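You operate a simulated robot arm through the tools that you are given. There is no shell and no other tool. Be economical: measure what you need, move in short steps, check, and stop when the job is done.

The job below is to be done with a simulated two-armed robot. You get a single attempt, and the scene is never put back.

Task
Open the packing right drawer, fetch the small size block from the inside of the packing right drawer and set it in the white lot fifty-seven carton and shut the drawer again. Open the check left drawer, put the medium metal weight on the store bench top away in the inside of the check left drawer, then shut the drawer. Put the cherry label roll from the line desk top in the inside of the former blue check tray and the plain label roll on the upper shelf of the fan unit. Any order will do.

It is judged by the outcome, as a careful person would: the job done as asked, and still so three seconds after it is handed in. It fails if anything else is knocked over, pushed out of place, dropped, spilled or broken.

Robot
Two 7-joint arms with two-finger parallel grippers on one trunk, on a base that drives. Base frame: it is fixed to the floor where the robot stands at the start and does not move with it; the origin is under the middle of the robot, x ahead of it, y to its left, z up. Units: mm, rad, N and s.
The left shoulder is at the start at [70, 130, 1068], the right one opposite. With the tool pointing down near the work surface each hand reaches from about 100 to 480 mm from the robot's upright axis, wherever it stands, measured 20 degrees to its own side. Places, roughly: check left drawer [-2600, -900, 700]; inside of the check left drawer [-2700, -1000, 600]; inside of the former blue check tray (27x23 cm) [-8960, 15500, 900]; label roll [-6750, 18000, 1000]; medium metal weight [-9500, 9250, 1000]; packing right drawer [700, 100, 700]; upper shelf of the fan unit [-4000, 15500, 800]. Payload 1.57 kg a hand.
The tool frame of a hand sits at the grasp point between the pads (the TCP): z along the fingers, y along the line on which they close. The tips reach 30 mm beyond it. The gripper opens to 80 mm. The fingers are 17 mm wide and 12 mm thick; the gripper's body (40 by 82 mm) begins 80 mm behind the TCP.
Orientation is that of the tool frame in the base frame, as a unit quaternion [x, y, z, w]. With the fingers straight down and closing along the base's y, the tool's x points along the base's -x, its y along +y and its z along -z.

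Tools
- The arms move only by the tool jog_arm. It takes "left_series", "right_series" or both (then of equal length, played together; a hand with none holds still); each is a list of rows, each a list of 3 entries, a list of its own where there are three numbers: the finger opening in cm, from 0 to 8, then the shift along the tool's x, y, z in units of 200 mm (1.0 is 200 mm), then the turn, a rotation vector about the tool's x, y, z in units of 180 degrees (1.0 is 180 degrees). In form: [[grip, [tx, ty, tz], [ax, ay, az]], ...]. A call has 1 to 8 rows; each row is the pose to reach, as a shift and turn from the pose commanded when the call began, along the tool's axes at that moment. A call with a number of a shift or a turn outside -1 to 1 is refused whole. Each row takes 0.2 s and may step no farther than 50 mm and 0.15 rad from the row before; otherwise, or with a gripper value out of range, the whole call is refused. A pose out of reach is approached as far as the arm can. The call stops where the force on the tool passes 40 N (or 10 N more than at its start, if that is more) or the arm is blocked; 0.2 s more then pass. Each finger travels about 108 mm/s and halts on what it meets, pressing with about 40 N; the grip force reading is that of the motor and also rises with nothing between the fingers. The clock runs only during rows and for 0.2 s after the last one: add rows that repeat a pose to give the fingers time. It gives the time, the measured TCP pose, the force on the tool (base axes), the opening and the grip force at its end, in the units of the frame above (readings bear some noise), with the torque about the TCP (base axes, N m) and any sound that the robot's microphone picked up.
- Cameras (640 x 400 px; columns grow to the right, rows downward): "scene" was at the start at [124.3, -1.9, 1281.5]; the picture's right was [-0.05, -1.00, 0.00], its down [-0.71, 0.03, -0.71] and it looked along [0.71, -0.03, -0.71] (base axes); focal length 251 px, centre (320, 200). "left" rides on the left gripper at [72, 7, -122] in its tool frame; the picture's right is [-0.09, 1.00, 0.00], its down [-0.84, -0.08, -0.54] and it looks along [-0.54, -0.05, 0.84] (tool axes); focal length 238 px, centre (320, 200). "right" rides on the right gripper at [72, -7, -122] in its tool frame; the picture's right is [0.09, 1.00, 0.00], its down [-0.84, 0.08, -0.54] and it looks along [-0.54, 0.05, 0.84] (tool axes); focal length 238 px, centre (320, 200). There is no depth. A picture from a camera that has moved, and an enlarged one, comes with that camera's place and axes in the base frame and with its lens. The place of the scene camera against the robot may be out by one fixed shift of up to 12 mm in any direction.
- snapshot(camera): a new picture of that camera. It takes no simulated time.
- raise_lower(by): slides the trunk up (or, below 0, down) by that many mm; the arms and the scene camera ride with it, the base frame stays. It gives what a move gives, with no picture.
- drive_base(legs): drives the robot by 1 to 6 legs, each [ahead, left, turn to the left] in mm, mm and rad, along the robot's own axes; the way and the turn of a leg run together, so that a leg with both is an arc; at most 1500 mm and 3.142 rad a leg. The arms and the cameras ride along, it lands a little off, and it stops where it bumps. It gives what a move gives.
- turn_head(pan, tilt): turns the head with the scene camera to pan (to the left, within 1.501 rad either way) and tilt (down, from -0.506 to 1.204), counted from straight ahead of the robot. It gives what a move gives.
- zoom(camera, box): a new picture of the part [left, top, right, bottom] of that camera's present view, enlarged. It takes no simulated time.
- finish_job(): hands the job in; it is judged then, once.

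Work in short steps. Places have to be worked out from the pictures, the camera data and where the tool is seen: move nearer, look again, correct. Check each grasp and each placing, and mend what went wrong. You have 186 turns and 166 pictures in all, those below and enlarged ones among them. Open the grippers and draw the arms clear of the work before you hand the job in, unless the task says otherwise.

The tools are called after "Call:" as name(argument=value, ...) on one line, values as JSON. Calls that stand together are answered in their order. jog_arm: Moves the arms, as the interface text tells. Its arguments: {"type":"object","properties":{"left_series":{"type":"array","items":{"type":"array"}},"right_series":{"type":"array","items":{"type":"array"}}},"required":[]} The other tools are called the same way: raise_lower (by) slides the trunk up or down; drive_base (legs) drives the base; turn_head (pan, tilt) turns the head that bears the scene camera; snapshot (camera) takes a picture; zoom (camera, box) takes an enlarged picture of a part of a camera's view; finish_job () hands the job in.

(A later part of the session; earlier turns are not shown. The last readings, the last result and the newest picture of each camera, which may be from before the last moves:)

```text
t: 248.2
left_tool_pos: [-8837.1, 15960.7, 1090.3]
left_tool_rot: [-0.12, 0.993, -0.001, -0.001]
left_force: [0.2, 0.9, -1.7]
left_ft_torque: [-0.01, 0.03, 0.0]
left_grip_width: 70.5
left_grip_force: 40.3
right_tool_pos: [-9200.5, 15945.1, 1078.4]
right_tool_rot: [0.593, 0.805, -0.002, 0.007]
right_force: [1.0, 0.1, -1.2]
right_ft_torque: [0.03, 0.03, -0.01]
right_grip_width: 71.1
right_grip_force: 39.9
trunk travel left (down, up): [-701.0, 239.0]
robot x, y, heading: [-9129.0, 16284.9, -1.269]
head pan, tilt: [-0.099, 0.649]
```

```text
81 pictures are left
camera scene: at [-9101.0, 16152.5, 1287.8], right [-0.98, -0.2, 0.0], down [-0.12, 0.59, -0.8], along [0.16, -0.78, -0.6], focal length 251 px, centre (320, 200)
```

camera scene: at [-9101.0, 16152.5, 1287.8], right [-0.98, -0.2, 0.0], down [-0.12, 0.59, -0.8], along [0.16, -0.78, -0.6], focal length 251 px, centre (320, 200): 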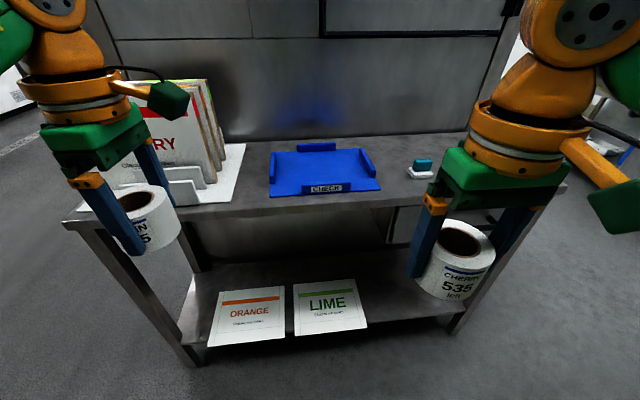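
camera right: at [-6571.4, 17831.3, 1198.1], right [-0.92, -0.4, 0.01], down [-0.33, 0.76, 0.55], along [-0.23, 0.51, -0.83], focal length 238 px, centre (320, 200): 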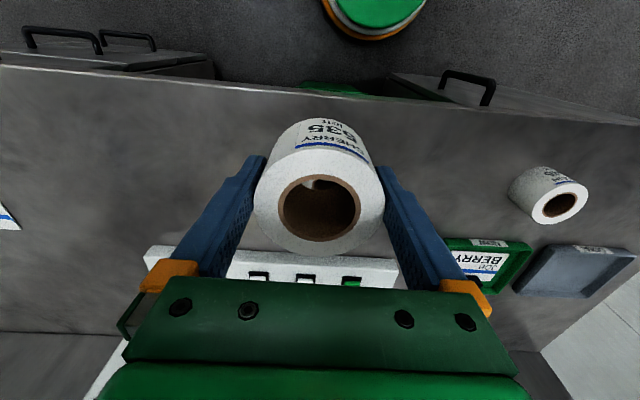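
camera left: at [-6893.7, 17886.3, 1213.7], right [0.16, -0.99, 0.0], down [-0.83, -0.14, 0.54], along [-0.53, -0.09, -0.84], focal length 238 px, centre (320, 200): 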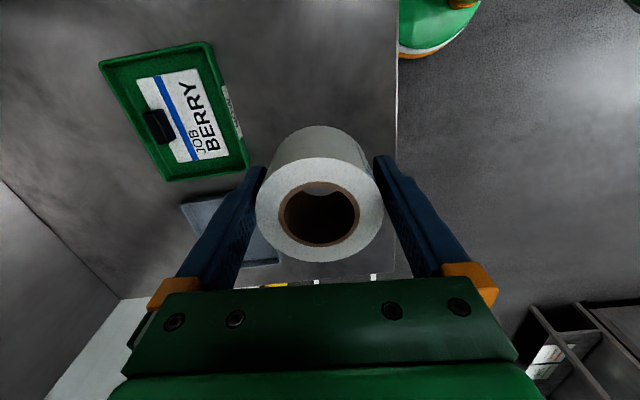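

The empty blue CHECK tray is centred near [-8975, 15510, 895]. I draw the left hand back clear of the upright cartons, then drive 340 mm ahead and bring the right hand over the tray.

Call:
jog_arm(left_series=[[4, [0, 0.2, 0], [0, 0, 0]], [4, [0, 0.4, 0], [0, 0, 0]], [4, [0, 0.6, 0], [0, 0, 0]], [4, [0, 0.75, 0], [0, 0, 0]]])

Call:
drive_base(legs=[[340, 0, 0]])

Call:
jog_arm(right_series=[[4, [-0.15, 0.12, 0], [0, 0, 0]], [4, [-0.3, 0.24, 0], [0, 0, 0]], [4, [-0.45, 0.36, 0], [0, 0, 0]], [4, [-0.6, 0.42, 0], [0, 0, 0]], [4, [-0.68, 0.42, 0], [0, 0, 0]]])

Call:
snapshot(camera="right")

Call:
snapshot(camera="scene")

```text
t: 249.2
left_tool_pos: [-8871.8, 16110.3, 1091.1]
left_tool_rot: [-0.12, 0.993, -0.001, -0.001]
left_force: [1.4, -0.1, -0.9]
left_ft_torque: [0.0, -0.01, 0.02]
left_grip_width: 70.4
left_grip_force: 40.3
right_tool_pos: [-9200.3, 15946.0, 1078.7]
right_tool_rot: [0.593, 0.805, -0.002, 0.007]
right_force: [0.6, -0.3, -0.9]
right_ft_torque: [-0.01, 0.0, 0.03]
right_grip_width: 71.2
right_grip_force: 40.0
trunk travel left (down, up): [-701.0, 239.0]
robot x, y, heading: [-9127.5, 16285.0, -1.265]
head pan, tilt: [-0.099, 0.649]
```

```text
t: 251.5
left_tool_pos: [-8770.6, 15782.6, 1091.9]
left_tool_rot: [-0.118, 0.993, -0.001, 0.0]
left_force: [0.0, 0.0, -0.9]
left_ft_torque: [-0.03, 0.04, 0.0]
left_grip_width: 70.3
left_grip_force: 40.2
right_tool_pos: [-9100.1, 15620.3, 1077.8]
right_tool_rot: [0.594, 0.805, -0.003, 0.008]
right_force: [-0.5, 0.8, -1.3]
right_ft_torque: [0.01, 0.01, 0.01]
right_grip_width: 71.0
right_grip_force: 39.8
trunk travel left (down, up): [-701.0, 239.0]
robot x, y, heading: [-9024.9, 15960.4, -1.269]
head pan, tilt: [-0.099, 0.649]
```

```text
t: 252.7
left_tool_pos: [-8770.3, 15782.9, 1090.9]
left_tool_rot: [-0.119, 0.993, -0.001, -0.001]
left_force: [0.6, -0.3, -1.6]
left_ft_torque: [-0.01, 0.0, 0.0]
left_grip_width: 70.6
left_grip_force: 40.2
right_tool_pos: [-8992.2, 15538.0, 1080.6]
right_tool_rot: [0.593, 0.805, -0.003, 0.008]
right_force: [-0.5, -0.4, -2.1]
right_ft_torque: [0.0, -0.02, 0.02]
right_grip_width: 70.6
right_grip_force: 40.6
right hand out of reach, approached as far as the arm can: row 4, 5
trunk travel left (down, up): [-701.0, 239.0]
robot x, y, heading: [-9026.2, 15957.0, -1.274]
head pan, tilt: [-0.099, 0.649]
```

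```text
80 pictures are left
camera right: at [-9020.4, 15606.1, 1200.6], right [0.92, 0.38, 0.0], down [0.32, -0.77, 0.56], along [0.22, -0.51, -0.83], focal length 238 px, centre (320, 200)
```

right: 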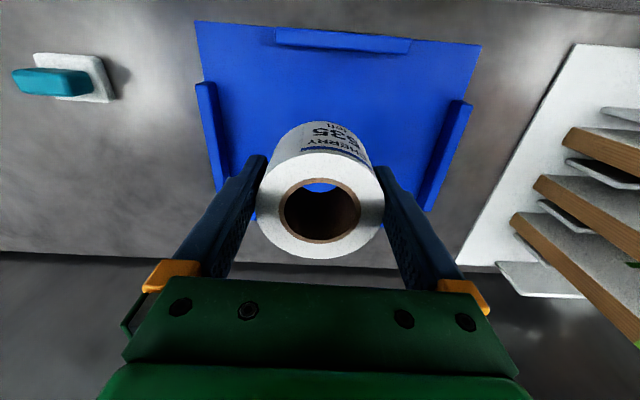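

```text
79 pictures are left
camera scene: at [-9000.7, 15827.6, 1287.9], right [-0.98, -0.2, 0.0], down [-0.12, 0.59, -0.8], along [0.16, -0.78, -0.6], focal length 251 px, centre (320, 200)
```

scene: 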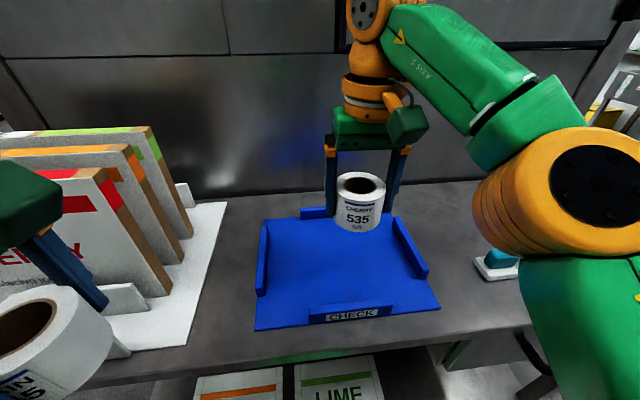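

The tray's middle is about 17 mm ahead and 12 mm left of the hand. I correct and lower 110 mm, then look.

Call:
jog_arm(right_series=[[4, [0, 0.03, 0.2], [0, 0, 0]], [4, [-0.05, 0.06, 0.4], [0, 0, 0]], [4, [-0.08, 0.06, 0.55], [0, 0, 0]], [4, [-0.08, 0.06, 0.55], [0, 0, 0]]])

Call:
snapshot(camera="scene")

Call:
snapshot(camera="right")

```text
t: 253.7
left_tool_pos: [-8770.6, 15782.3, 1090.5]
left_tool_rot: [-0.118, 0.993, -0.002, -0.001]
left_force: [-0.2, 0.2, -1.8]
left_ft_torque: [-0.04, -0.03, -0.01]
left_grip_width: 70.3
left_grip_force: 40.1
right_tool_pos: [-8974.2, 15525.7, 970.7]
right_tool_rot: [0.594, 0.804, -0.002, 0.008]
right_force: [0.0, -0.1, -0.6]
right_ft_torque: [0.0, -0.01, 0.0]
right_grip_width: 71.0
right_grip_force: 39.7
trunk travel left (down, up): [-701.0, 239.0]
robot x, y, heading: [-9022.6, 15961.3, -1.264]
head pan, tilt: [-0.099, 0.649]
```

```text
78 pictures are left
camera scene: at [-8999.7, 15827.7, 1287.9], right [-0.98, -0.2, 0.0], down [-0.12, 0.59, -0.8], along [0.16, -0.78, -0.6], focal length 251 px, centre (320, 200)
```

scene: 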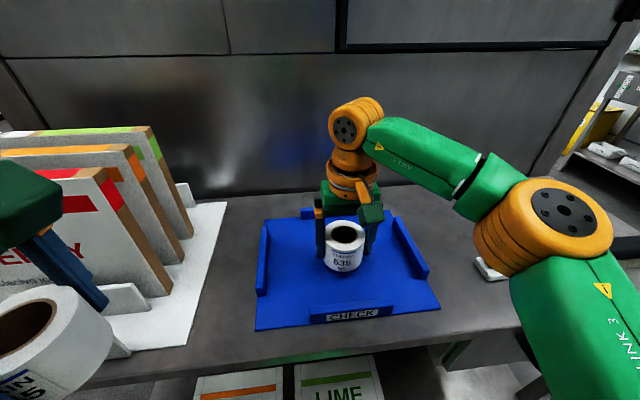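

```text
77 pictures are left
camera right: at [-9002.5, 15593.5, 1090.1], right [0.92, 0.38, 0.0], down [0.31, -0.77, 0.55], along [0.21, -0.51, -0.83], focal length 238 px, centre (320, 200)
```

right: 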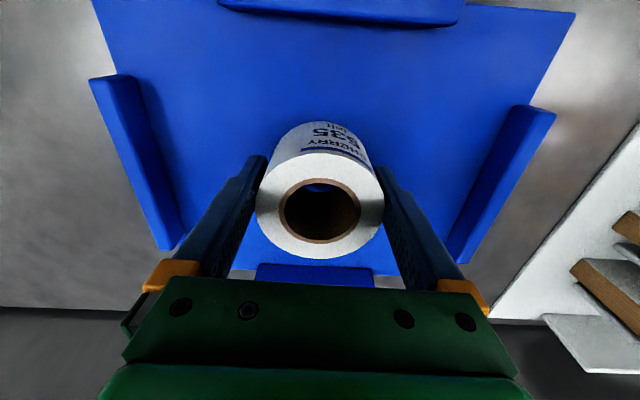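

Well over the tray. I lower in small rows until it touches.

Call:
jog_arm(right_series=[[4, [0, 0, 0.08], [0, 0, 0]], [4, [0, 0, 0.14], [0, 0, 0]], [4, [0, 0, 0.18], [0, 0, 0]], [4, [0, 0, 0.22], [0, 0, 0]], [4, [0, 0, 0.26], [0, 0, 0]], [4, [0, 0, 0.3], [0, 0, 0]], [4, [0, 0, 0.34], [0, 0, 0]], [4, [0, 0, 0.38], [0, 0, 0]]])

Call:
snapshot(camera="scene")

```text
t: 254.6
left_tool_pos: [-8771.4, 15788.0, 1092.3]
left_tool_rot: [-0.119, 0.993, -0.004, 0.0]
left_force: [-0.1, 0.4, -2.2]
left_ft_torque: [-0.01, 0.01, 0.01]
left_grip_width: 70.1
left_grip_force: 40.2
right_tool_pos: [-8973.6, 15529.3, 935.2]
right_tool_rot: [0.594, 0.804, -0.005, 0.009]
right_force: [-2.6, 6.1, 16.4]
right_ft_torque: [0.09, 0.82, -0.12]
right_grip_width: 69.4
right_grip_force: 40.1
trunk travel left (down, up): [-701.0, 239.0]
robot x, y, heading: [-9024.2, 15958.4, -1.269]
head pan, tilt: [-0.099, 0.649]
stopped in row 4 (right hand): the force on the tool passed its limit at 50 N (the readings are from after the stop); the commanded pose is now the measured one
```

```text
76 pictures are left
camera scene: at [-9001.0, 15834.5, 1288.6], right [-0.98, -0.2, 0.0], down [-0.12, 0.59, -0.8], along [0.16, -0.78, -0.6], focal length 251 px, centre (320, 200)
```

scene: 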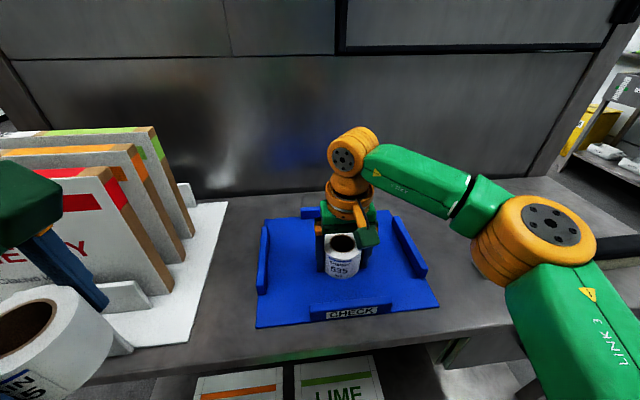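

It touches the tray's floor. I ease up 2 mm, open and rise.

Call:
jog_arm(right_series=[[4, [0, 0, -0.01], [0, 0, 0]], [8, [0, 0, -0.01], [0, 0, 0]], [8, [0, 0, -0.01], [0, 0, 0]], [8, [0, 0, -0.1], [0, 0, 0]], [8, [0, 0, -0.3], [0, 0, 0]], [8, [0, 0, -0.5], [0, 0, 0]], [8, [0, 0, -0.7], [0, 0, 0]]])

Call:
snapshot(camera="right")

Call:
snapshot(camera="scene")

```text
t: 256.2
left_tool_pos: [-8770.5, 15783.0, 1090.7]
left_tool_rot: [-0.119, 0.993, -0.003, 0.0]
left_force: [-0.4, -0.2, -0.7]
left_ft_torque: [0.03, 0.03, 0.02]
left_grip_width: 70.1
left_grip_force: 39.9
right_tool_pos: [-8973.6, 15526.3, 1052.4]
right_tool_rot: [0.593, 0.805, -0.003, 0.009]
right_force: [1.1, 0.2, -0.3]
right_ft_torque: [-0.01, 0.0, -0.04]
right_grip_width: 79.9
right_grip_force: 0.1
right hand out of reach, approached as far as the arm can: row 7
trunk travel left (down, up): [-701.0, 239.0]
robot x, y, heading: [-9022.7, 15959.2, -1.272]
head pan, tilt: [-0.099, 0.649]
```

```text
75 pictures are left
camera right: at [-9003.1, 15595.4, 1173.2], right [0.92, 0.38, 0.0], down [0.32, -0.77, 0.56], along [0.21, -0.51, -0.83], focal length 238 px, centre (320, 200)
```

right: 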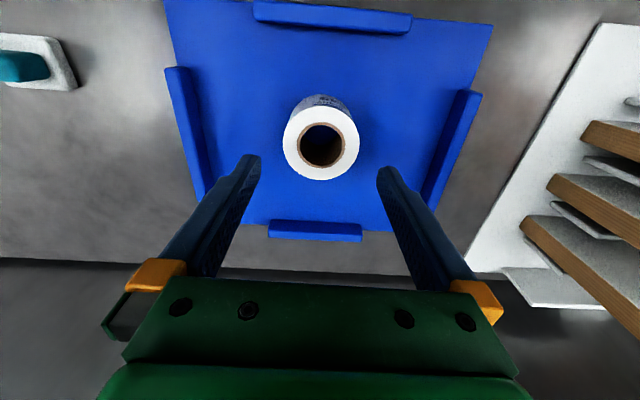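

```text
74 pictures are left
camera scene: at [-8999.0, 15828.1, 1287.9], right [-0.98, -0.2, 0.0], down [-0.12, 0.59, -0.8], along [0.16, -0.78, -0.6], focal length 251 px, centre (320, 200)
```

scene: 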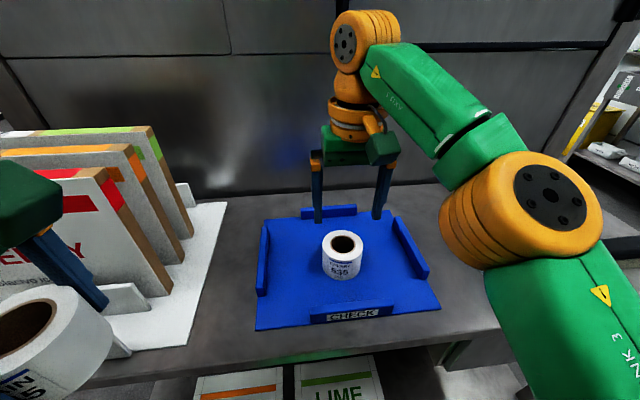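

CHERRY stands in the blue tray. I tuck the right hand in, back off and drive toward the fan unit in legs, then look.

Call:
jog_arm(right_series=[[8, [0.2, 0, 0], [0, 0, 0]], [8, [0.4, 0, 0], [0, 0, 0]], [8, [0.6, 0, 0], [0, 0, 0]], [8, [0.8, -0.1, 0], [0, 0, 0]]])

Call:
drive_base(legs=[[-330, 0, 0], [0, 0, 1.585], [1500, 0, 0], [1500, 0, 0], [250, 0, 0], [0, -1450, 0]])

Call:
turn_head(pan=0.0, tilt=0.35)

Call:
snapshot(camera="scene")

```text
t: 257.2
left_tool_pos: [-8772.2, 15782.7, 1091.6]
left_tool_rot: [-0.119, 0.993, -0.001, 0.0]
left_force: [-1.0, -0.3, -0.8]
left_ft_torque: [0.02, 0.0, 0.03]
left_grip_width: 70.0
left_grip_force: 39.8
right_tool_pos: [-9043.6, 15675.8, 1048.6]
right_tool_rot: [0.595, 0.804, -0.002, 0.008]
right_force: [-0.2, 1.2, 0.3]
right_ft_torque: [-0.04, 0.02, -0.01]
right_grip_width: 80.1
right_grip_force: 0.1
trunk travel left (down, up): [-701.0, 239.0]
robot x, y, heading: [-9025.8, 15960.4, -1.264]
head pan, tilt: [-0.099, 0.649]
```

```text
t: 285.6
left_tool_pos: [-5415.4, 16196.6, 1091.2]
left_tool_rot: [0.792, -0.611, 0.002, 0.0]
left_force: [0.8, 0.3, -2.0]
left_ft_torque: [-0.02, 0.0, 0.0]
left_grip_width: 68.8
left_grip_force: 40.2
right_tool_pos: [-5300.8, 15929.1, 1048.3]
right_tool_rot: [-0.158, 0.987, 0.002, 0.007]
right_force: [-0.4, -0.1, 0.2]
right_ft_torque: [0.03, 0.02, 0.01]
right_grip_width: 80.1
right_grip_force: 0.0
trunk travel left (down, up): [-701.0, 239.0]
robot x, y, heading: [-5583.3, 15938.3, 0.322]
head pan, tilt: [-0.099, 0.649]
```

```text
t: 286.4
left_tool_pos: [-5415.4, 16196.5, 1091.5]
left_tool_rot: [0.792, -0.611, 0.003, -0.002]
left_force: [-0.4, 0.6, -2.1]
left_ft_torque: [-0.04, 0.01, 0.03]
left_grip_width: 69.0
left_grip_force: 39.8
right_tool_pos: [-5301.1, 15927.8, 1048.3]
right_tool_rot: [-0.157, 0.987, 0.003, 0.008]
right_force: [-0.7, 0.4, -0.1]
right_ft_torque: [-0.01, 0.02, -0.02]
right_grip_width: 80.0
right_grip_force: 0.0
trunk travel left (down, up): [-701.0, 239.0]
robot x, y, heading: [-5588.6, 15938.6, 0.321]
head pan, tilt: [0.0, 0.351]
```

```text
73 pictures are left
camera scene: at [-5457.8, 15985.0, 1314.8], right [0.32, -0.95, 0.0], down [-0.33, -0.11, -0.94], along [0.89, 0.3, -0.34], focal length 251 px, centre (320, 200)
```

scene: 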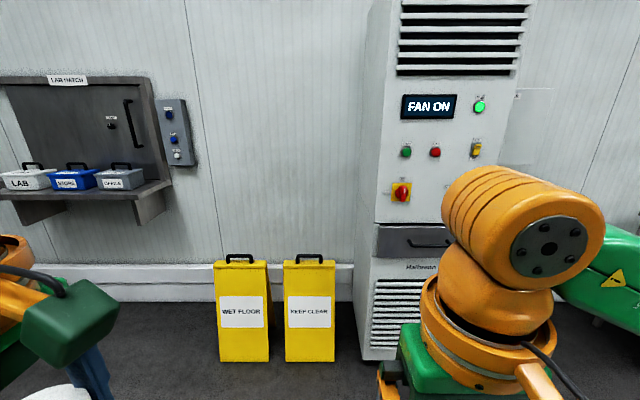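

The fan unit is ahead to the right. I check the left grip and go right 1060 mm, then 300 mm ahead.

Call:
drive_base(legs=[[0, -1060, 0], [300, 0, 0]])

Call:
turn_head(pan=0.1, tilt=0.65)

Call:
snapshot(camera="scene")

Call:
snapshot(camera="left")

```text
t: 293.5
left_tool_pos: [-4793.0, 15279.9, 1091.1]
left_tool_rot: [0.793, -0.61, 0.002, -0.001]
left_force: [0.0, 0.3, -1.4]
left_ft_torque: [0.01, 0.0, -0.03]
left_grip_width: 68.9
left_grip_force: 40.1
right_tool_pos: [-4678.9, 15014.0, 1049.4]
right_tool_rot: [-0.16, 0.987, 0.004, 0.007]
right_force: [-0.4, -0.4, -0.1]
right_ft_torque: [-0.02, -0.02, 0.02]
right_grip_width: 79.8
right_grip_force: 0.1
trunk travel left (down, up): [-701.0, 239.0]
robot x, y, heading: [-4963.3, 15022.7, 0.325]
head pan, tilt: [0.0, 0.351]
```

```text
t: 294.3
left_tool_pos: [-4792.3, 15280.3, 1091.6]
left_tool_rot: [0.792, -0.61, 0.001, 0.0]
left_force: [-0.4, -0.3, -1.1]
left_ft_torque: [-0.01, 0.0, -0.01]
left_grip_width: 68.8
left_grip_force: 40.3
right_tool_pos: [-4676.7, 15014.1, 1048.6]
right_tool_rot: [-0.159, 0.987, 0.005, 0.007]
right_force: [0.0, 0.3, 0.6]
right_ft_torque: [-0.01, 0.03, -0.03]
right_grip_width: 80.0
right_grip_force: 0.0
trunk travel left (down, up): [-701.0, 239.0]
robot x, y, heading: [-4963.7, 15022.0, 0.323]
head pan, tilt: [0.099, 0.649]
```

```text
72 pictures are left
camera scene: at [-4843.6, 15075.9, 1287.9], right [0.41, -0.91, 0.0], down [-0.55, -0.25, -0.8], along [0.73, 0.33, -0.6], focal length 251 px, centre (320, 200)
```

scene: 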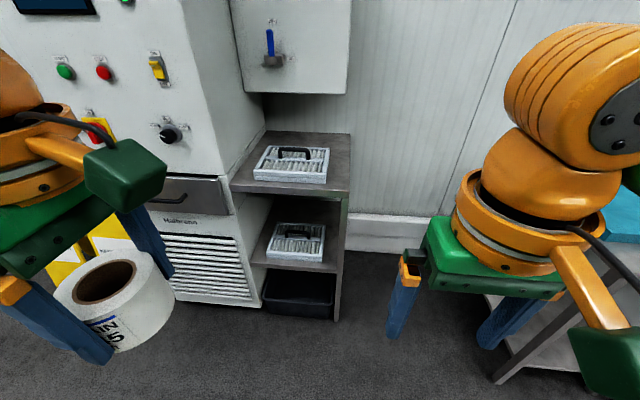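

```text
71 pictures are left
camera left: at [-4778.9, 15209.9, 1213.0], right [-0.99, -0.17, 0.0], down [-0.14, 0.83, 0.54], along [-0.09, 0.53, -0.84], focal length 238 px, centre (320, 200)
```

left: 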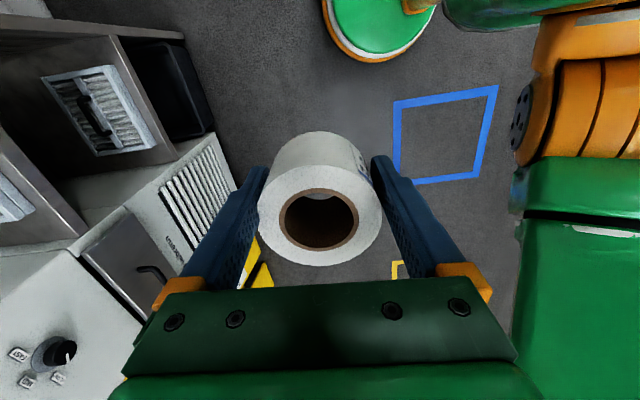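

The shelf top (the upper shelf) holds a filter, with free strips around it. I go 350 mm nearer to measure the room beside and behind the filter.

Call:
drive_base(legs=[[350, 0, 0]])

Call:
turn_head(pan=0.3, tilt=0.6)

Call:
snapshot(camera="scene")

Call:
snapshot(camera="right")

```text
t: 296.6
left_tool_pos: [-4462.7, 15391.6, 1090.7]
left_tool_rot: [0.793, -0.609, 0.002, -0.001]
left_force: [0.0, -0.2, -1.9]
left_ft_torque: [-0.02, -0.01, 0.01]
left_grip_width: 68.7
left_grip_force: 40.2
right_tool_pos: [-4348.0, 15125.5, 1049.4]
right_tool_rot: [-0.161, 0.987, 0.004, 0.007]
right_force: [0.0, -0.3, 0.3]
right_ft_torque: [-0.01, -0.04, -0.01]
right_grip_width: 80.0
right_grip_force: 0.0
trunk travel left (down, up): [-701.0, 239.0]
robot x, y, heading: [-4632.7, 15134.3, 0.324]
head pan, tilt: [0.099, 0.649]
```

```text
t: 297.3
left_tool_pos: [-4462.3, 15392.4, 1090.8]
left_tool_rot: [0.793, -0.609, 0.001, 0.0]
left_force: [0.2, -0.1, -2.1]
left_ft_torque: [-0.02, -0.01, -0.01]
left_grip_width: 68.4
left_grip_force: 40.2
right_tool_pos: [-4347.3, 15125.6, 1049.5]
right_tool_rot: [-0.161, 0.987, 0.004, 0.007]
right_force: [0.6, 0.0, -0.1]
right_ft_torque: [0.01, 0.04, 0.02]
right_grip_width: 79.9
right_grip_force: 0.1
trunk travel left (down, up): [-701.0, 239.0]
robot x, y, heading: [-4631.4, 15134.0, 0.329]
head pan, tilt: [0.3, 0.6]
```

```text
70 pictures are left
camera scene: at [-4520.9, 15203.4, 1292.1], right [0.59, -0.81, 0.0], down [-0.46, -0.33, -0.82], along [0.67, 0.48, -0.57], focal length 251 px, centre (320, 200)
```

scene: 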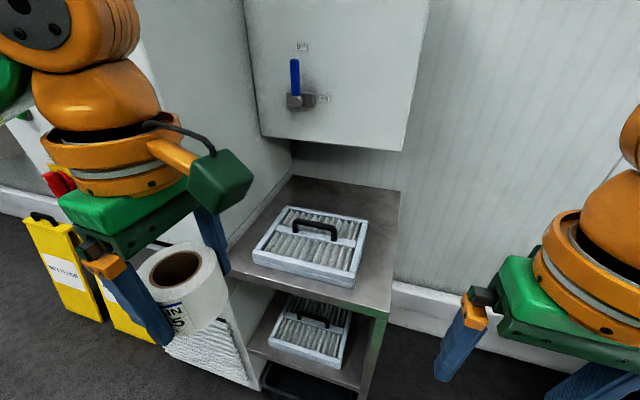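

```text
69 pictures are left
camera right: at [-4414.8, 15095.1, 1169.0], right [-0.4, 0.92, 0.0], down [0.76, 0.33, 0.55], along [0.51, 0.23, -0.83], focal length 238 px, centre (320, 200)
```

right: 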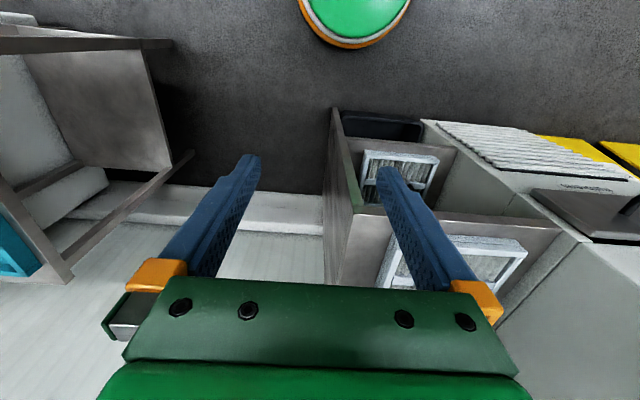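

Triangulating: shelf top z 813, spanning n 830–1300 and l 15808–16210; the filter takes l 15885–16140, n 860–1058; the damper box overhangs the rear. The clear spot for a hand from above is the strip to the filter's right, centre about l 15846. I drive 130 ahead and 96 right and move the left hand over it.

Call:
drive_base(legs=[[130, -96, 0]])

Call:
jog_arm(left_series=[[4, [0.1, -0.2, 0], [0, 0, 0]], [4, [0.2, -0.4, 0], [0, 0, 0]], [4, [0.3, -0.6, 0], [0, 0, 0]], [4, [0.36, -0.75, 0], [0, 0, 0]], [4, [0.36, -0.75, 0.2], [0, 0, 0]], [4, [0.36, -0.75, 0.4], [0, 0, 0]]])

Call:
snapshot(camera="left")

Call:
snapshot(camera="scene")

```text
t: 298.7
left_tool_pos: [-4310.1, 15344.4, 1089.7]
left_tool_rot: [0.793, -0.61, 0.002, -0.001]
left_force: [-0.4, -0.3, -1.4]
left_ft_torque: [-0.02, -0.04, 0.03]
left_grip_width: 68.7
left_grip_force: 40.1
right_tool_pos: [-4195.4, 15077.3, 1049.6]
right_tool_rot: [-0.16, 0.987, 0.003, 0.009]
right_force: [0.2, 0.5, -0.9]
right_ft_torque: [0.01, -0.01, 0.02]
right_grip_width: 80.0
right_grip_force: 0.0
trunk travel left (down, up): [-701.0, 239.0]
robot x, y, heading: [-4480.1, 15085.0, 0.33]
head pan, tilt: [0.3, 0.6]
```

```text
t: 300.1
left_tool_pos: [-4143.8, 15313.5, 1010.3]
left_tool_rot: [0.793, -0.61, 0.002, 0.0]
left_force: [0.1, 0.8, -1.3]
left_ft_torque: [-0.03, 0.04, 0.01]
left_grip_width: 68.5
left_grip_force: 40.2
right_tool_pos: [-4192.3, 15077.8, 1047.6]
right_tool_rot: [-0.16, 0.987, 0.002, 0.006]
right_force: [0.2, -0.6, 0.4]
right_ft_torque: [-0.03, 0.04, 0.01]
right_grip_width: 80.0
right_grip_force: 0.1
trunk travel left (down, up): [-701.0, 239.0]
robot x, y, heading: [-4476.5, 15083.5, 0.321]
head pan, tilt: [0.3, 0.6]
```

```text
68 pictures are left
camera left: at [-4130.5, 15242.9, 1132.7], right [-0.99, -0.17, 0.0], down [-0.14, 0.83, 0.54], along [-0.09, 0.53, -0.84], focal length 238 px, centre (320, 200)
```

left: 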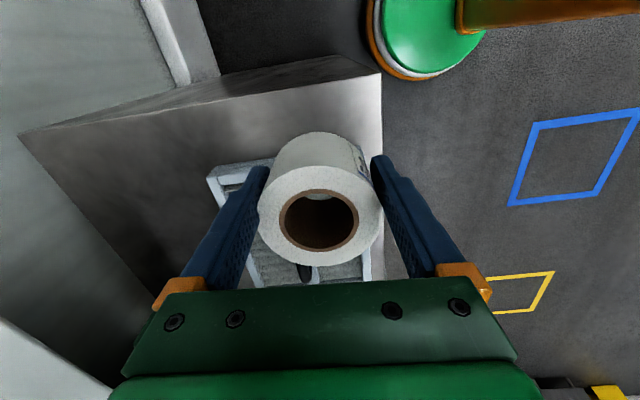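

```text
67 pictures are left
camera scene: at [-4365.9, 15156.0, 1292.0], right [0.59, -0.81, 0.0], down [-0.46, -0.33, -0.82], along [0.67, 0.48, -0.57], focal length 251 px, centre (320, 200)
```

scene: 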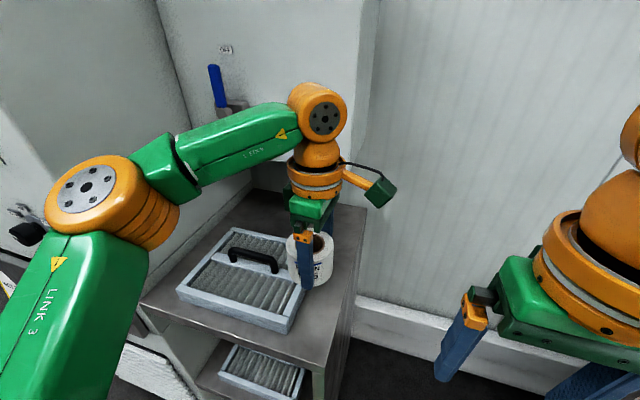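

The strip runs l 15802–15892; the roll is at l 15838, n 891. I shift 9 mm left and lower 120 mm.

Call:
jog_arm(left_series=[[4, [-0.045, 0, 0.1], [0, 0, 0]], [4, [-0.045, 0, 0.3], [0, 0, 0]], [4, [-0.045, 0, 0.5], [0, 0, 0]], [4, [-0.045, 0, 0.6], [0, 0, 0]], [4, [-0.045, 0, 0.6], [0, 0, 0]]])

Call:
snapshot(camera="left")

Call:
zoom(camera="scene", box=[170, 170, 390, 350])

```text
t: 301.3
left_tool_pos: [-4147.3, 15317.0, 894.0]
left_tool_rot: [0.793, -0.61, 0.002, -0.003]
left_force: [1.3, -5.6, 15.8]
left_ft_torque: [0.29, 0.67, 0.21]
left_grip_width: 65.9
left_grip_force: 39.8
right_tool_pos: [-4194.1, 15072.4, 1048.9]
right_tool_rot: [-0.16, 0.987, 0.005, 0.007]
right_force: [0.8, -0.4, 0.4]
right_ft_torque: [0.01, 0.01, 0.03]
right_grip_width: 80.1
right_grip_force: 0.1
trunk travel left (down, up): [-701.0, 239.0]
robot x, y, heading: [-4480.1, 15085.2, 0.325]
head pan, tilt: [0.3, 0.6]
```

```text
66 pictures are left
camera left: at [-4134.3, 15245.7, 1015.1], right [-0.99, -0.17, -0.01], down [-0.14, 0.83, 0.54], along [-0.09, 0.54, -0.84], focal length 238 px, centre (320, 200)
```

left: 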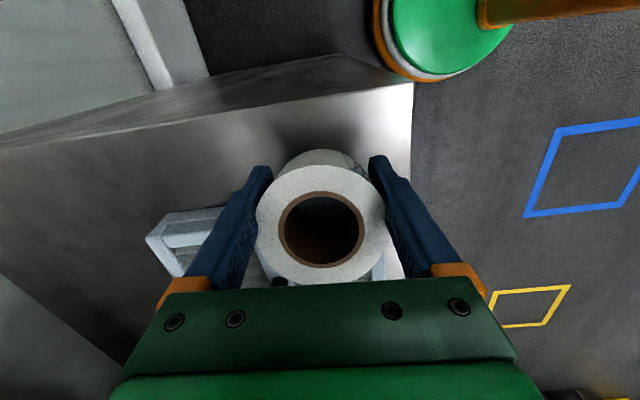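

```text
2.22 times, centred on (280, 260) of scene
camera zoom: at [-4368.7, 15149.8, 1292.7], right [0.58, -0.81, 0.0], down [-0.46, -0.33, -0.83], along [0.67, 0.48, -0.56], focal length 557 px, centre (409, 67)
```

zoom: 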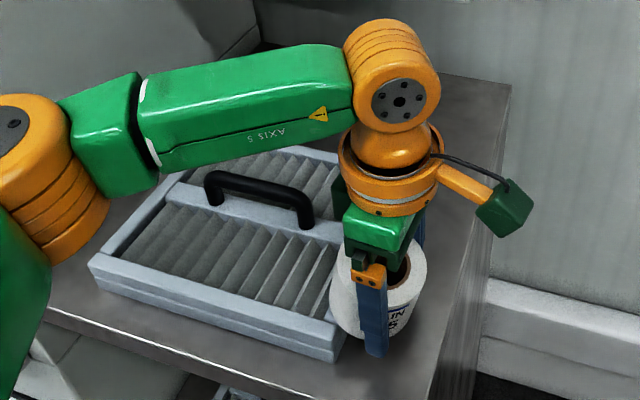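

The roll touched something at 15 N, most likely the filter's edge, with the roll sitting some 7 mm left of the grasp line. I lift 20 mm, shift 17 mm right and look.

Call:
jog_arm(left_series=[[4, [0, 0, -0.1], [0, 0, 0]], [4, [0.085, 0, -0.1], [0, 0, 0]], [4, [0.085, 0, -0.1], [0, 0, 0]]])

Call:
snapshot(camera="left")

Call:
zoom(camera="scene", box=[170, 170, 390, 350])

Call:
snapshot(camera="right")

```text
t: 302.1
left_tool_pos: [-4141.8, 15305.2, 911.9]
left_tool_rot: [0.792, -0.61, 0.001, 0.001]
left_force: [-0.2, 0.5, -2.1]
left_ft_torque: [-0.06, 0.0, -0.01]
left_grip_width: 66.0
left_grip_force: 39.9
right_tool_pos: [-4192.3, 15077.9, 1048.9]
right_tool_rot: [-0.161, 0.987, 0.005, 0.007]
right_force: [-0.4, -0.2, -0.1]
right_ft_torque: [-0.04, 0.03, 0.01]
right_grip_width: 80.0
right_grip_force: 0.0
trunk travel left (down, up): [-701.0, 239.0]
robot x, y, heading: [-4479.4, 15088.9, 0.326]
head pan, tilt: [0.3, 0.6]
```

```text
64 pictures are left
camera left: at [-4128.2, 15234.4, 1033.5], right [-0.99, -0.17, 0.0], down [-0.14, 0.83, 0.54], along [-0.09, 0.53, -0.84], focal length 238 px, centre (320, 200)
```

left: 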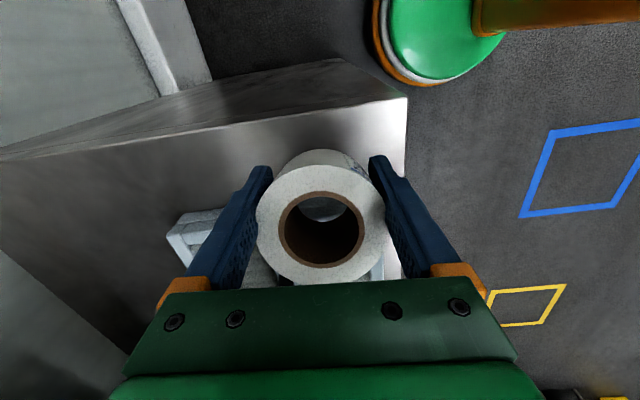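

```text
2.22 times, centred on (280, 260) of scene
camera zoom: at [-4366.4, 15155.7, 1292.0], right [0.59, -0.81, 0.0], down [-0.46, -0.33, -0.82], along [0.67, 0.48, -0.57], focal length 557 px, centre (409, 67)
```

zoom: 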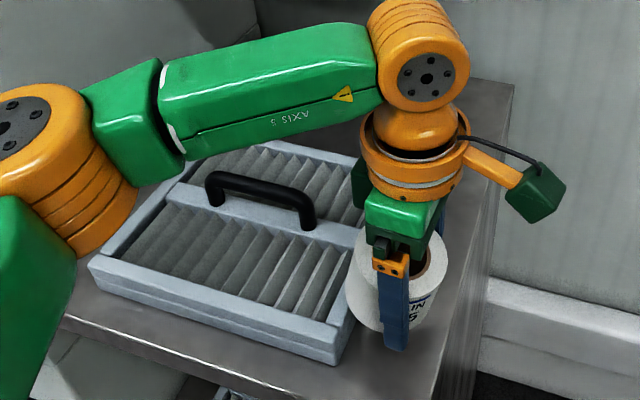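

```text
62 pictures are left
camera right: at [-4260.5, 15047.2, 1169.0], right [-0.4, 0.92, 0.0], down [0.76, 0.33, 0.55], along [0.51, 0.23, -0.83], focal length 238 px, centre (320, 200)
```

right: 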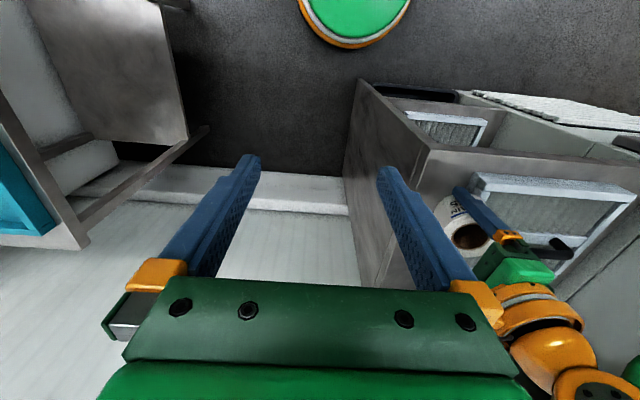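

I zoom the right wrist view to judge the strip's width.

Call:
zoom(camera="right", box=[390, 110, 560, 270])

```text
2.50 times, centred on (475, 190) of right
camera zoom: at [-4260.5, 15047.2, 1169.0], right [-0.4, 0.92, 0.0], down [0.76, 0.33, 0.55], along [0.51, 0.23, -0.83], focal length 596 px, centre (-68, 225)
```

zoom: 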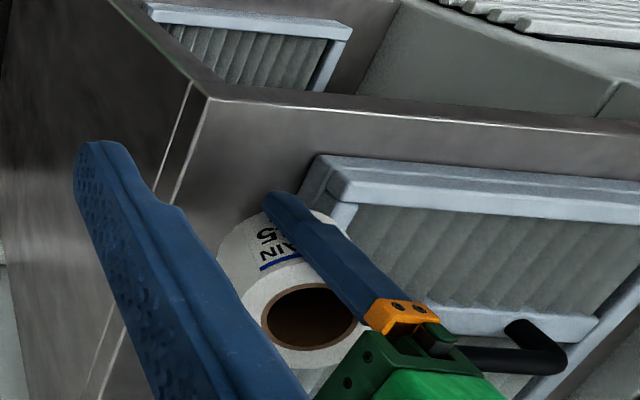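

With the shelf refined to z about 831, its right edge at l 15800 and the filter's side at 15884, the roll now clears both. I lower slowly, expecting contact near TCP 869.

Call:
jog_arm(left_series=[[4, [-0.01, 0, 0.08], [0, 0, 0]], [4, [-0.01, 0, 0.14], [0, 0, 0]], [4, [-0.01, 0, 0.18], [0, 0, 0]], [4, [-0.01, 0, 0.21], [0, 0, 0]], [4, [-0.01, 0, 0.23], [0, 0, 0]], [4, [-0.01, 0, 0.25], [0, 0, 0]]])

Call:
snapshot(camera="left")

Call:
zoom(camera="right", box=[390, 110, 560, 270])

```text
t: 303.5
left_tool_pos: [-4143.7, 15302.6, 863.1]
left_tool_rot: [0.793, -0.61, 0.001, -0.002]
left_force: [-0.2, -7.9, 9.8]
left_ft_torque: [0.52, 0.33, 0.27]
left_grip_width: 65.7
left_grip_force: 40.2
right_tool_pos: [-4195.0, 15072.7, 1048.5]
right_tool_rot: [-0.16, 0.987, 0.005, 0.009]
right_force: [0.7, 0.0, -0.6]
right_ft_torque: [0.0, 0.0, 0.0]
right_grip_width: 79.9
right_grip_force: 0.2
trunk travel left (down, up): [-701.0, 239.0]
robot x, y, heading: [-4477.9, 15088.5, 0.326]
head pan, tilt: [0.3, 0.6]
```

```text
60 pictures are left
camera left: at [-4131.0, 15231.7, 984.9], right [-0.99, -0.17, 0.0], down [-0.14, 0.83, 0.54], along [-0.09, 0.54, -0.84], focal length 238 px, centre (320, 200)
```

left: 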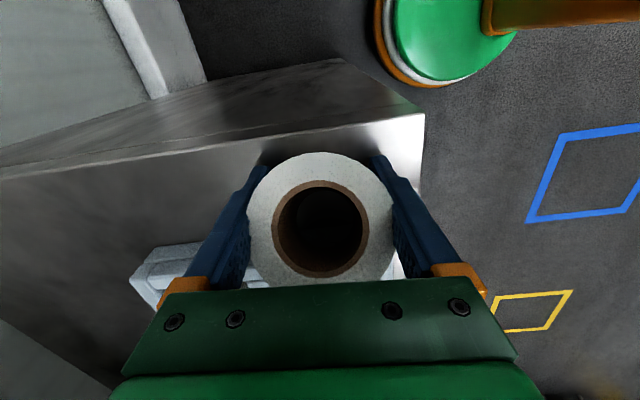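

```text
2.50 times, centred on (475, 190) of right
camera zoom: at [-4263.0, 15041.8, 1169.2], right [-0.4, 0.92, 0.01], down [0.76, 0.33, 0.56], along [0.51, 0.23, -0.83], focal length 596 px, centre (-68, 225)
```

zoom: 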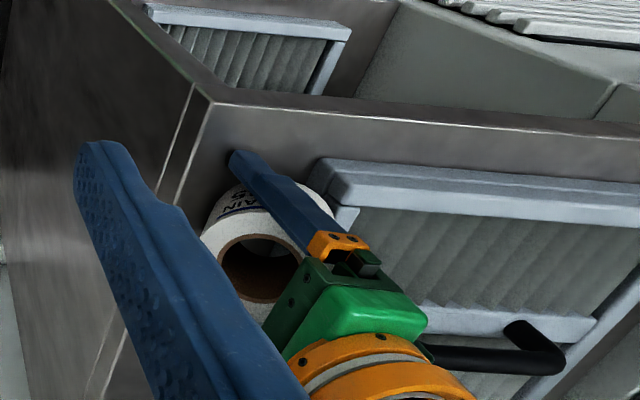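

The tips are now at shelf level and the roll bears on the shelf (about 10 N). I ease up 2 mm and open slowly, then look before rising.

Call:
jog_arm(left_series=[[4, [0, 0, -0.01], [0, 0, 0]], [6.8, [0, 0, -0.01], [0, 0, 0]], [7.3, [0, 0, -0.01], [0, 0, 0]], [8, [0, 0, -0.01], [0, 0, 0]], [8, [0, 0, -0.01], [0, 0, 0]]])

Call:
snapshot(camera="left")

Call:
zoom(camera="right", box=[390, 110, 560, 270])

```text
t: 304.7
left_tool_pos: [-4142.7, 15307.6, 864.7]
left_tool_rot: [0.793, -0.609, 0.001, -0.001]
left_force: [0.7, 0.3, -0.1]
left_ft_torque: [-0.01, -0.02, -0.02]
left_grip_width: 80.0
left_grip_force: 0.0
right_tool_pos: [-4193.2, 15076.9, 1049.0]
right_tool_rot: [-0.16, 0.987, 0.003, 0.008]
right_force: [-0.7, -0.7, -0.2]
right_ft_torque: [0.01, 0.0, 0.0]
right_grip_width: 79.8
right_grip_force: 0.0
trunk travel left (down, up): [-701.0, 239.0]
robot x, y, heading: [-4479.1, 15082.5, 0.323]
head pan, tilt: [0.3, 0.6]
```

```text
58 pictures are left
camera left: at [-4129.0, 15235.8, 986.1], right [-0.99, -0.17, 0.0], down [-0.14, 0.83, 0.54], along [-0.09, 0.53, -0.84], focal length 238 px, centre (320, 200)
```

left: 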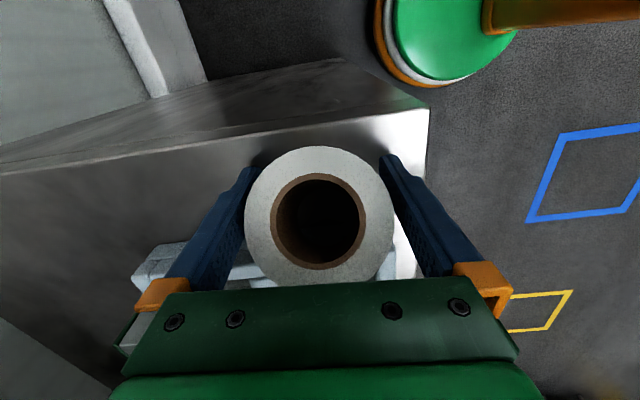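

```text
2.50 times, centred on (475, 190) of right
camera zoom: at [-4260.9, 15046.2, 1169.1], right [-0.4, 0.92, 0.0], down [0.76, 0.33, 0.56], along [0.51, 0.23, -0.83], focal length 596 px, centre (-68, 225)
```

zoom: 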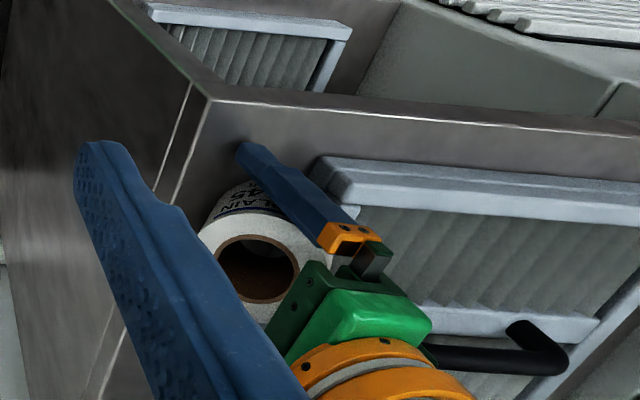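

Released and the roll stands. I raise the hand straight up and check.

Call:
jog_arm(left_series=[[8, [0, 0, -0.1], [0, 0, 0]], [8, [0, 0, -0.3], [0, 0, 0]], [8, [0, 0, -0.5], [0, 0, 0]], [8, [0, 0, -0.75], [0, 0, 0]], [8, [0, 0, -0.9], [0, 0, 0]]])

Call:
snapshot(camera="left")

Call:
zoom(camera="scene", box=[170, 170, 390, 350])

```text
t: 305.9
left_tool_pos: [-4144.1, 15307.1, 1045.9]
left_tool_rot: [0.793, -0.609, 0.002, -0.001]
left_force: [0.2, 0.2, -0.6]
left_ft_torque: [-0.01, 0.01, -0.01]
left_grip_width: 80.1
left_grip_force: 0.0
right_tool_pos: [-4193.7, 15075.9, 1048.7]
right_tool_rot: [-0.159, 0.987, 0.003, 0.008]
right_force: [0.1, 0.0, -0.7]
right_ft_torque: [-0.02, 0.0, 0.0]
right_grip_width: 80.2
right_grip_force: 0.1
trunk travel left (down, up): [-701.0, 239.0]
robot x, y, heading: [-4478.7, 15089.0, 0.326]
head pan, tilt: [0.3, 0.6]
```

```text
56 pictures are left
camera left: at [-4130.7, 15235.9, 1166.7], right [-0.99, -0.17, 0.0], down [-0.14, 0.83, 0.54], along [-0.09, 0.53, -0.84], focal length 238 px, centre (320, 200)
```

left: 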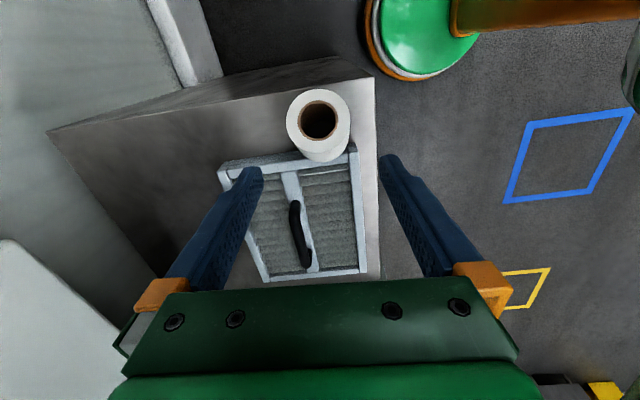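

```text
2.22 times, centred on (280, 260) of scene
camera zoom: at [-4367.4, 15153.9, 1292.2], right [0.59, -0.81, 0.0], down [-0.46, -0.33, -0.83], along [0.67, 0.48, -0.56], focal length 557 px, centre (409, 67)
```

zoom: 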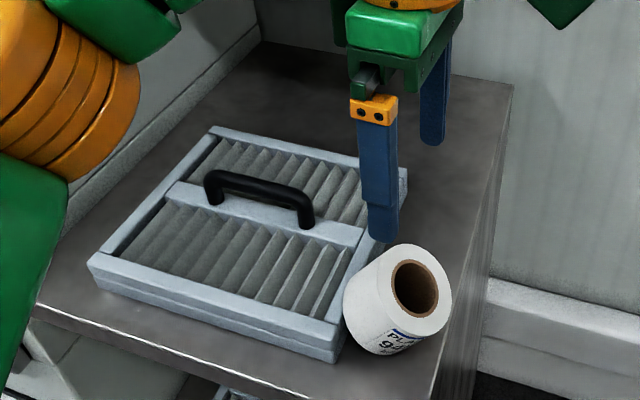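

The roll leans: its lower left rim caught on the filter's edge and tipped it in the grip. I'll regrasp it, lift it clear, and press it down flat a little further right. First I descend over it again, open.

Call:
jog_arm(left_series=[[8, [-0.015, 0, 0.2], [0, 0, 0]], [8, [-0.015, 0, 0.4], [0, 0, 0]], [8, [-0.015, 0, 0.6], [0, 0, 0]], [8, [-0.015, 0, 0.75], [0, 0, 0]], [8, [-0.015, 0, 0.85], [0, 0, 0]], [8, [-0.015, 0, 0.87], [0, 0, 0]]])

Call:
snapshot(camera="left")

Call:
zoom(camera="scene", box=[170, 170, 390, 350])

```text
t: 307.3
left_tool_pos: [-4144.0, 15309.9, 869.3]
left_tool_rot: [0.793, -0.609, 0.002, 0.0]
left_force: [0.6, 0.1, -0.6]
left_ft_torque: [0.02, 0.04, 0.03]
left_grip_width: 79.9
left_grip_force: 0.0
right_tool_pos: [-4193.2, 15075.8, 1048.7]
right_tool_rot: [-0.16, 0.987, 0.004, 0.007]
right_force: [-0.2, 0.1, -0.9]
right_ft_torque: [0.0, -0.01, 0.03]
right_grip_width: 80.0
right_grip_force: 0.1
trunk travel left (down, up): [-701.0, 239.0]
robot x, y, heading: [-4478.0, 15082.8, 0.326]
head pan, tilt: [0.3, 0.6]
```

```text
54 pictures are left
camera left: at [-4130.4, 15238.7, 991.4], right [-0.99, -0.17, 0.0], down [-0.14, 0.83, 0.54], along [-0.09, 0.53, -0.84], focal length 238 px, centre (320, 200)
```

left: 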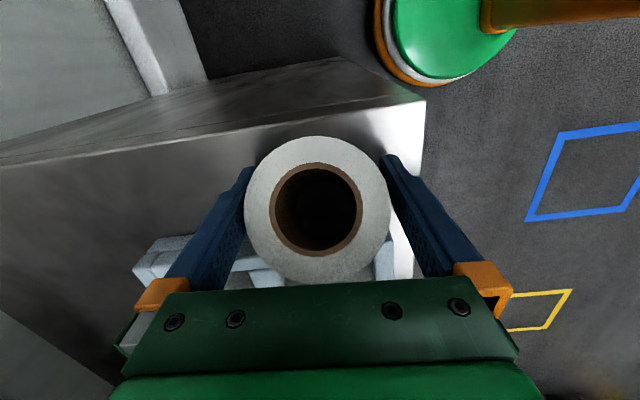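

```text
2.22 times, centred on (280, 260) of scene
camera zoom: at [-4366.8, 15154.7, 1292.2], right [0.59, -0.81, 0.0], down [-0.46, -0.33, -0.82], along [0.67, 0.48, -0.57], focal length 557 px, centre (409, 67)
```

zoom: 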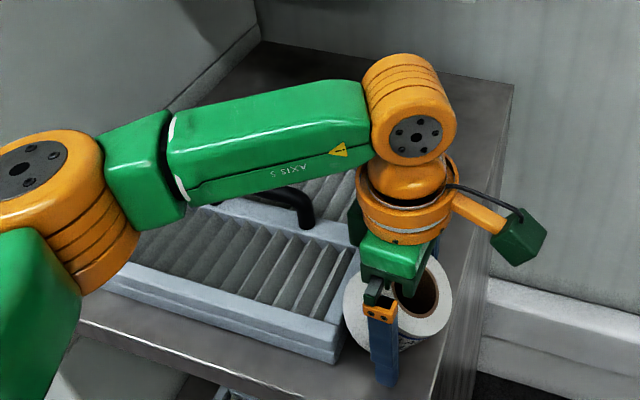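

The fingers straddle the roll's middle. I close, lift 45 mm and look.

Call:
jog_arm(left_series=[[6.5, [0, 0, 0], [0, 0, 0]], [4, [0, 0, 0], [0, 0, 0]], [4, [0, 0, 0], [0, 0, 0]], [4, [0, 0, -0.1], [0, 0, 0]], [4, [0, 0, -0.225], [0, 0, 0]], [4, [0, 0, -0.225], [0, 0, 0]]])

Call:
snapshot(camera="left")

Call:
zoom(camera="scene", box=[170, 170, 390, 350])

```text
t: 308.7
left_tool_pos: [-4143.3, 15309.0, 915.6]
left_tool_rot: [0.793, -0.609, 0.002, 0.0]
left_force: [0.5, -0.3, -1.9]
left_ft_torque: [-0.05, 0.01, -0.01]
left_grip_width: 65.9
left_grip_force: 39.8
right_tool_pos: [-4192.8, 15076.4, 1049.6]
right_tool_rot: [-0.16, 0.987, 0.004, 0.007]
right_force: [0.5, 0.5, -0.1]
right_ft_torque: [-0.05, 0.01, -0.03]
right_grip_width: 79.9
right_grip_force: 0.1
trunk travel left (down, up): [-701.0, 239.0]
robot x, y, heading: [-4476.2, 15084.5, 0.327]
head pan, tilt: [0.3, 0.6]
```

```text
52 pictures are left
camera left: at [-4129.7, 15238.9, 1037.1], right [-0.99, -0.17, 0.0], down [-0.14, 0.83, 0.54], along [-0.09, 0.53, -0.84], focal length 238 px, centre (320, 200)
```

left: 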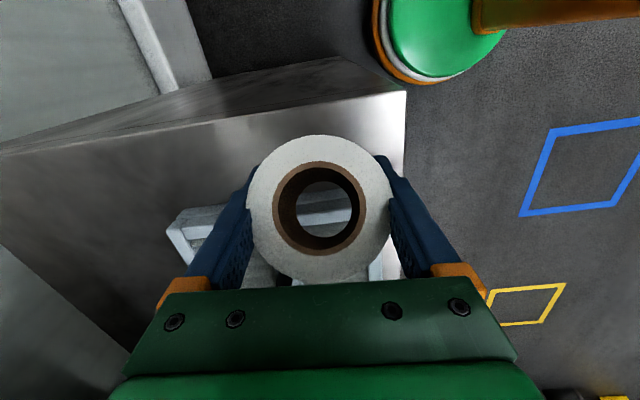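

```text
2.22 times, centred on (280, 260) of scene
camera zoom: at [-4366.4, 15155.1, 1292.1], right [0.59, -0.81, 0.0], down [-0.46, -0.33, -0.82], along [0.67, 0.48, -0.57], focal length 557 px, centre (409, 67)
```

zoom: 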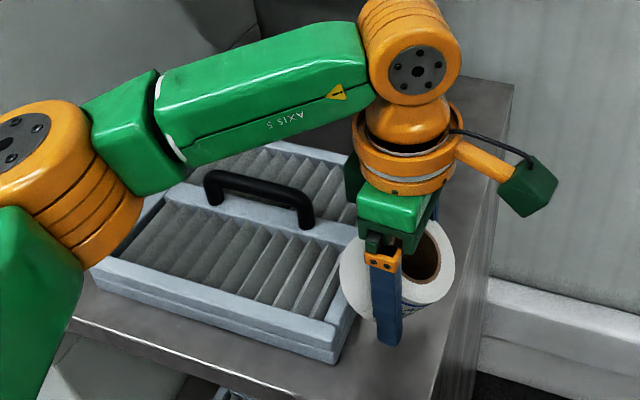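

The view straight down its bore shows the roll leaning about 28 degrees to the right in the grip. I tilt the tool 26 degrees about its closing axis to set the roll upright.

Call:
jog_arm(left_series=[[4, [0, 0, -0.03], [0, 0.036, 0]], [4, [0, 0, -0.03], [0, 0.072, 0]], [4, [0, 0, -0.03], [0, 0.108, 0]], [4, [0, 0, -0.03], [0, 0.145, 0]], [4, [0, 0, -0.03], [0, 0.145, 0]]])

Call:
snapshot(camera="left")

Call:
zoom(camera="scene", box=[170, 170, 390, 350])

```text
t: 309.9
left_tool_pos: [-4142.8, 15309.4, 920.0]
left_tool_rot: [0.772, -0.593, 0.181, 0.138]
left_force: [-0.3, -0.1, -1.1]
left_ft_torque: [-0.02, -0.04, 0.01]
left_grip_width: 66.0
left_grip_force: 40.2
right_tool_pos: [-4192.5, 15076.0, 1049.1]
right_tool_rot: [-0.16, 0.987, 0.003, 0.009]
right_force: [-0.5, 0.5, -0.5]
right_ft_torque: [0.01, 0.01, 0.02]
right_grip_width: 80.0
right_grip_force: 0.0
trunk travel left (down, up): [-701.0, 239.0]
robot x, y, heading: [-4475.6, 15088.0, 0.327]
head pan, tilt: [0.3, 0.6]
```

```text
50 pictures are left
camera left: at [-4145.5, 15298.0, 1061.7], right [-0.98, -0.18, -0.04], down [-0.18, 0.98, 0.12], along [0.02, 0.12, -0.99], focal length 238 px, centre (320, 200)
```

left: 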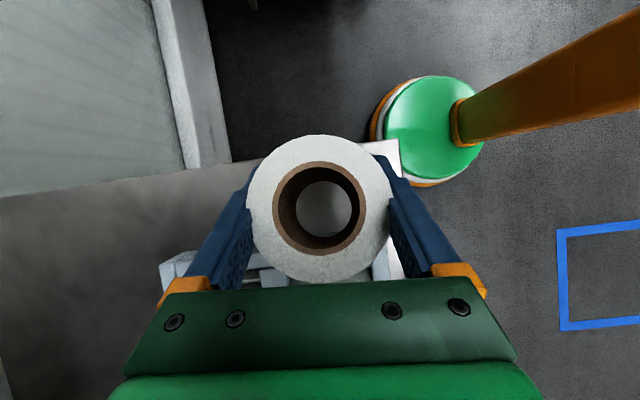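

```text
2.22 times, centred on (280, 260) of scene
camera zoom: at [-4366.4, 15154.6, 1292.1], right [0.59, -0.81, 0.0], down [-0.46, -0.33, -0.82], along [0.67, 0.48, -0.57], focal length 557 px, centre (409, 67)
```

zoom: 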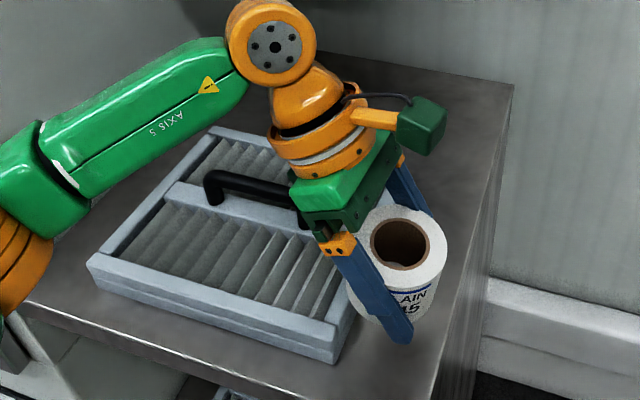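

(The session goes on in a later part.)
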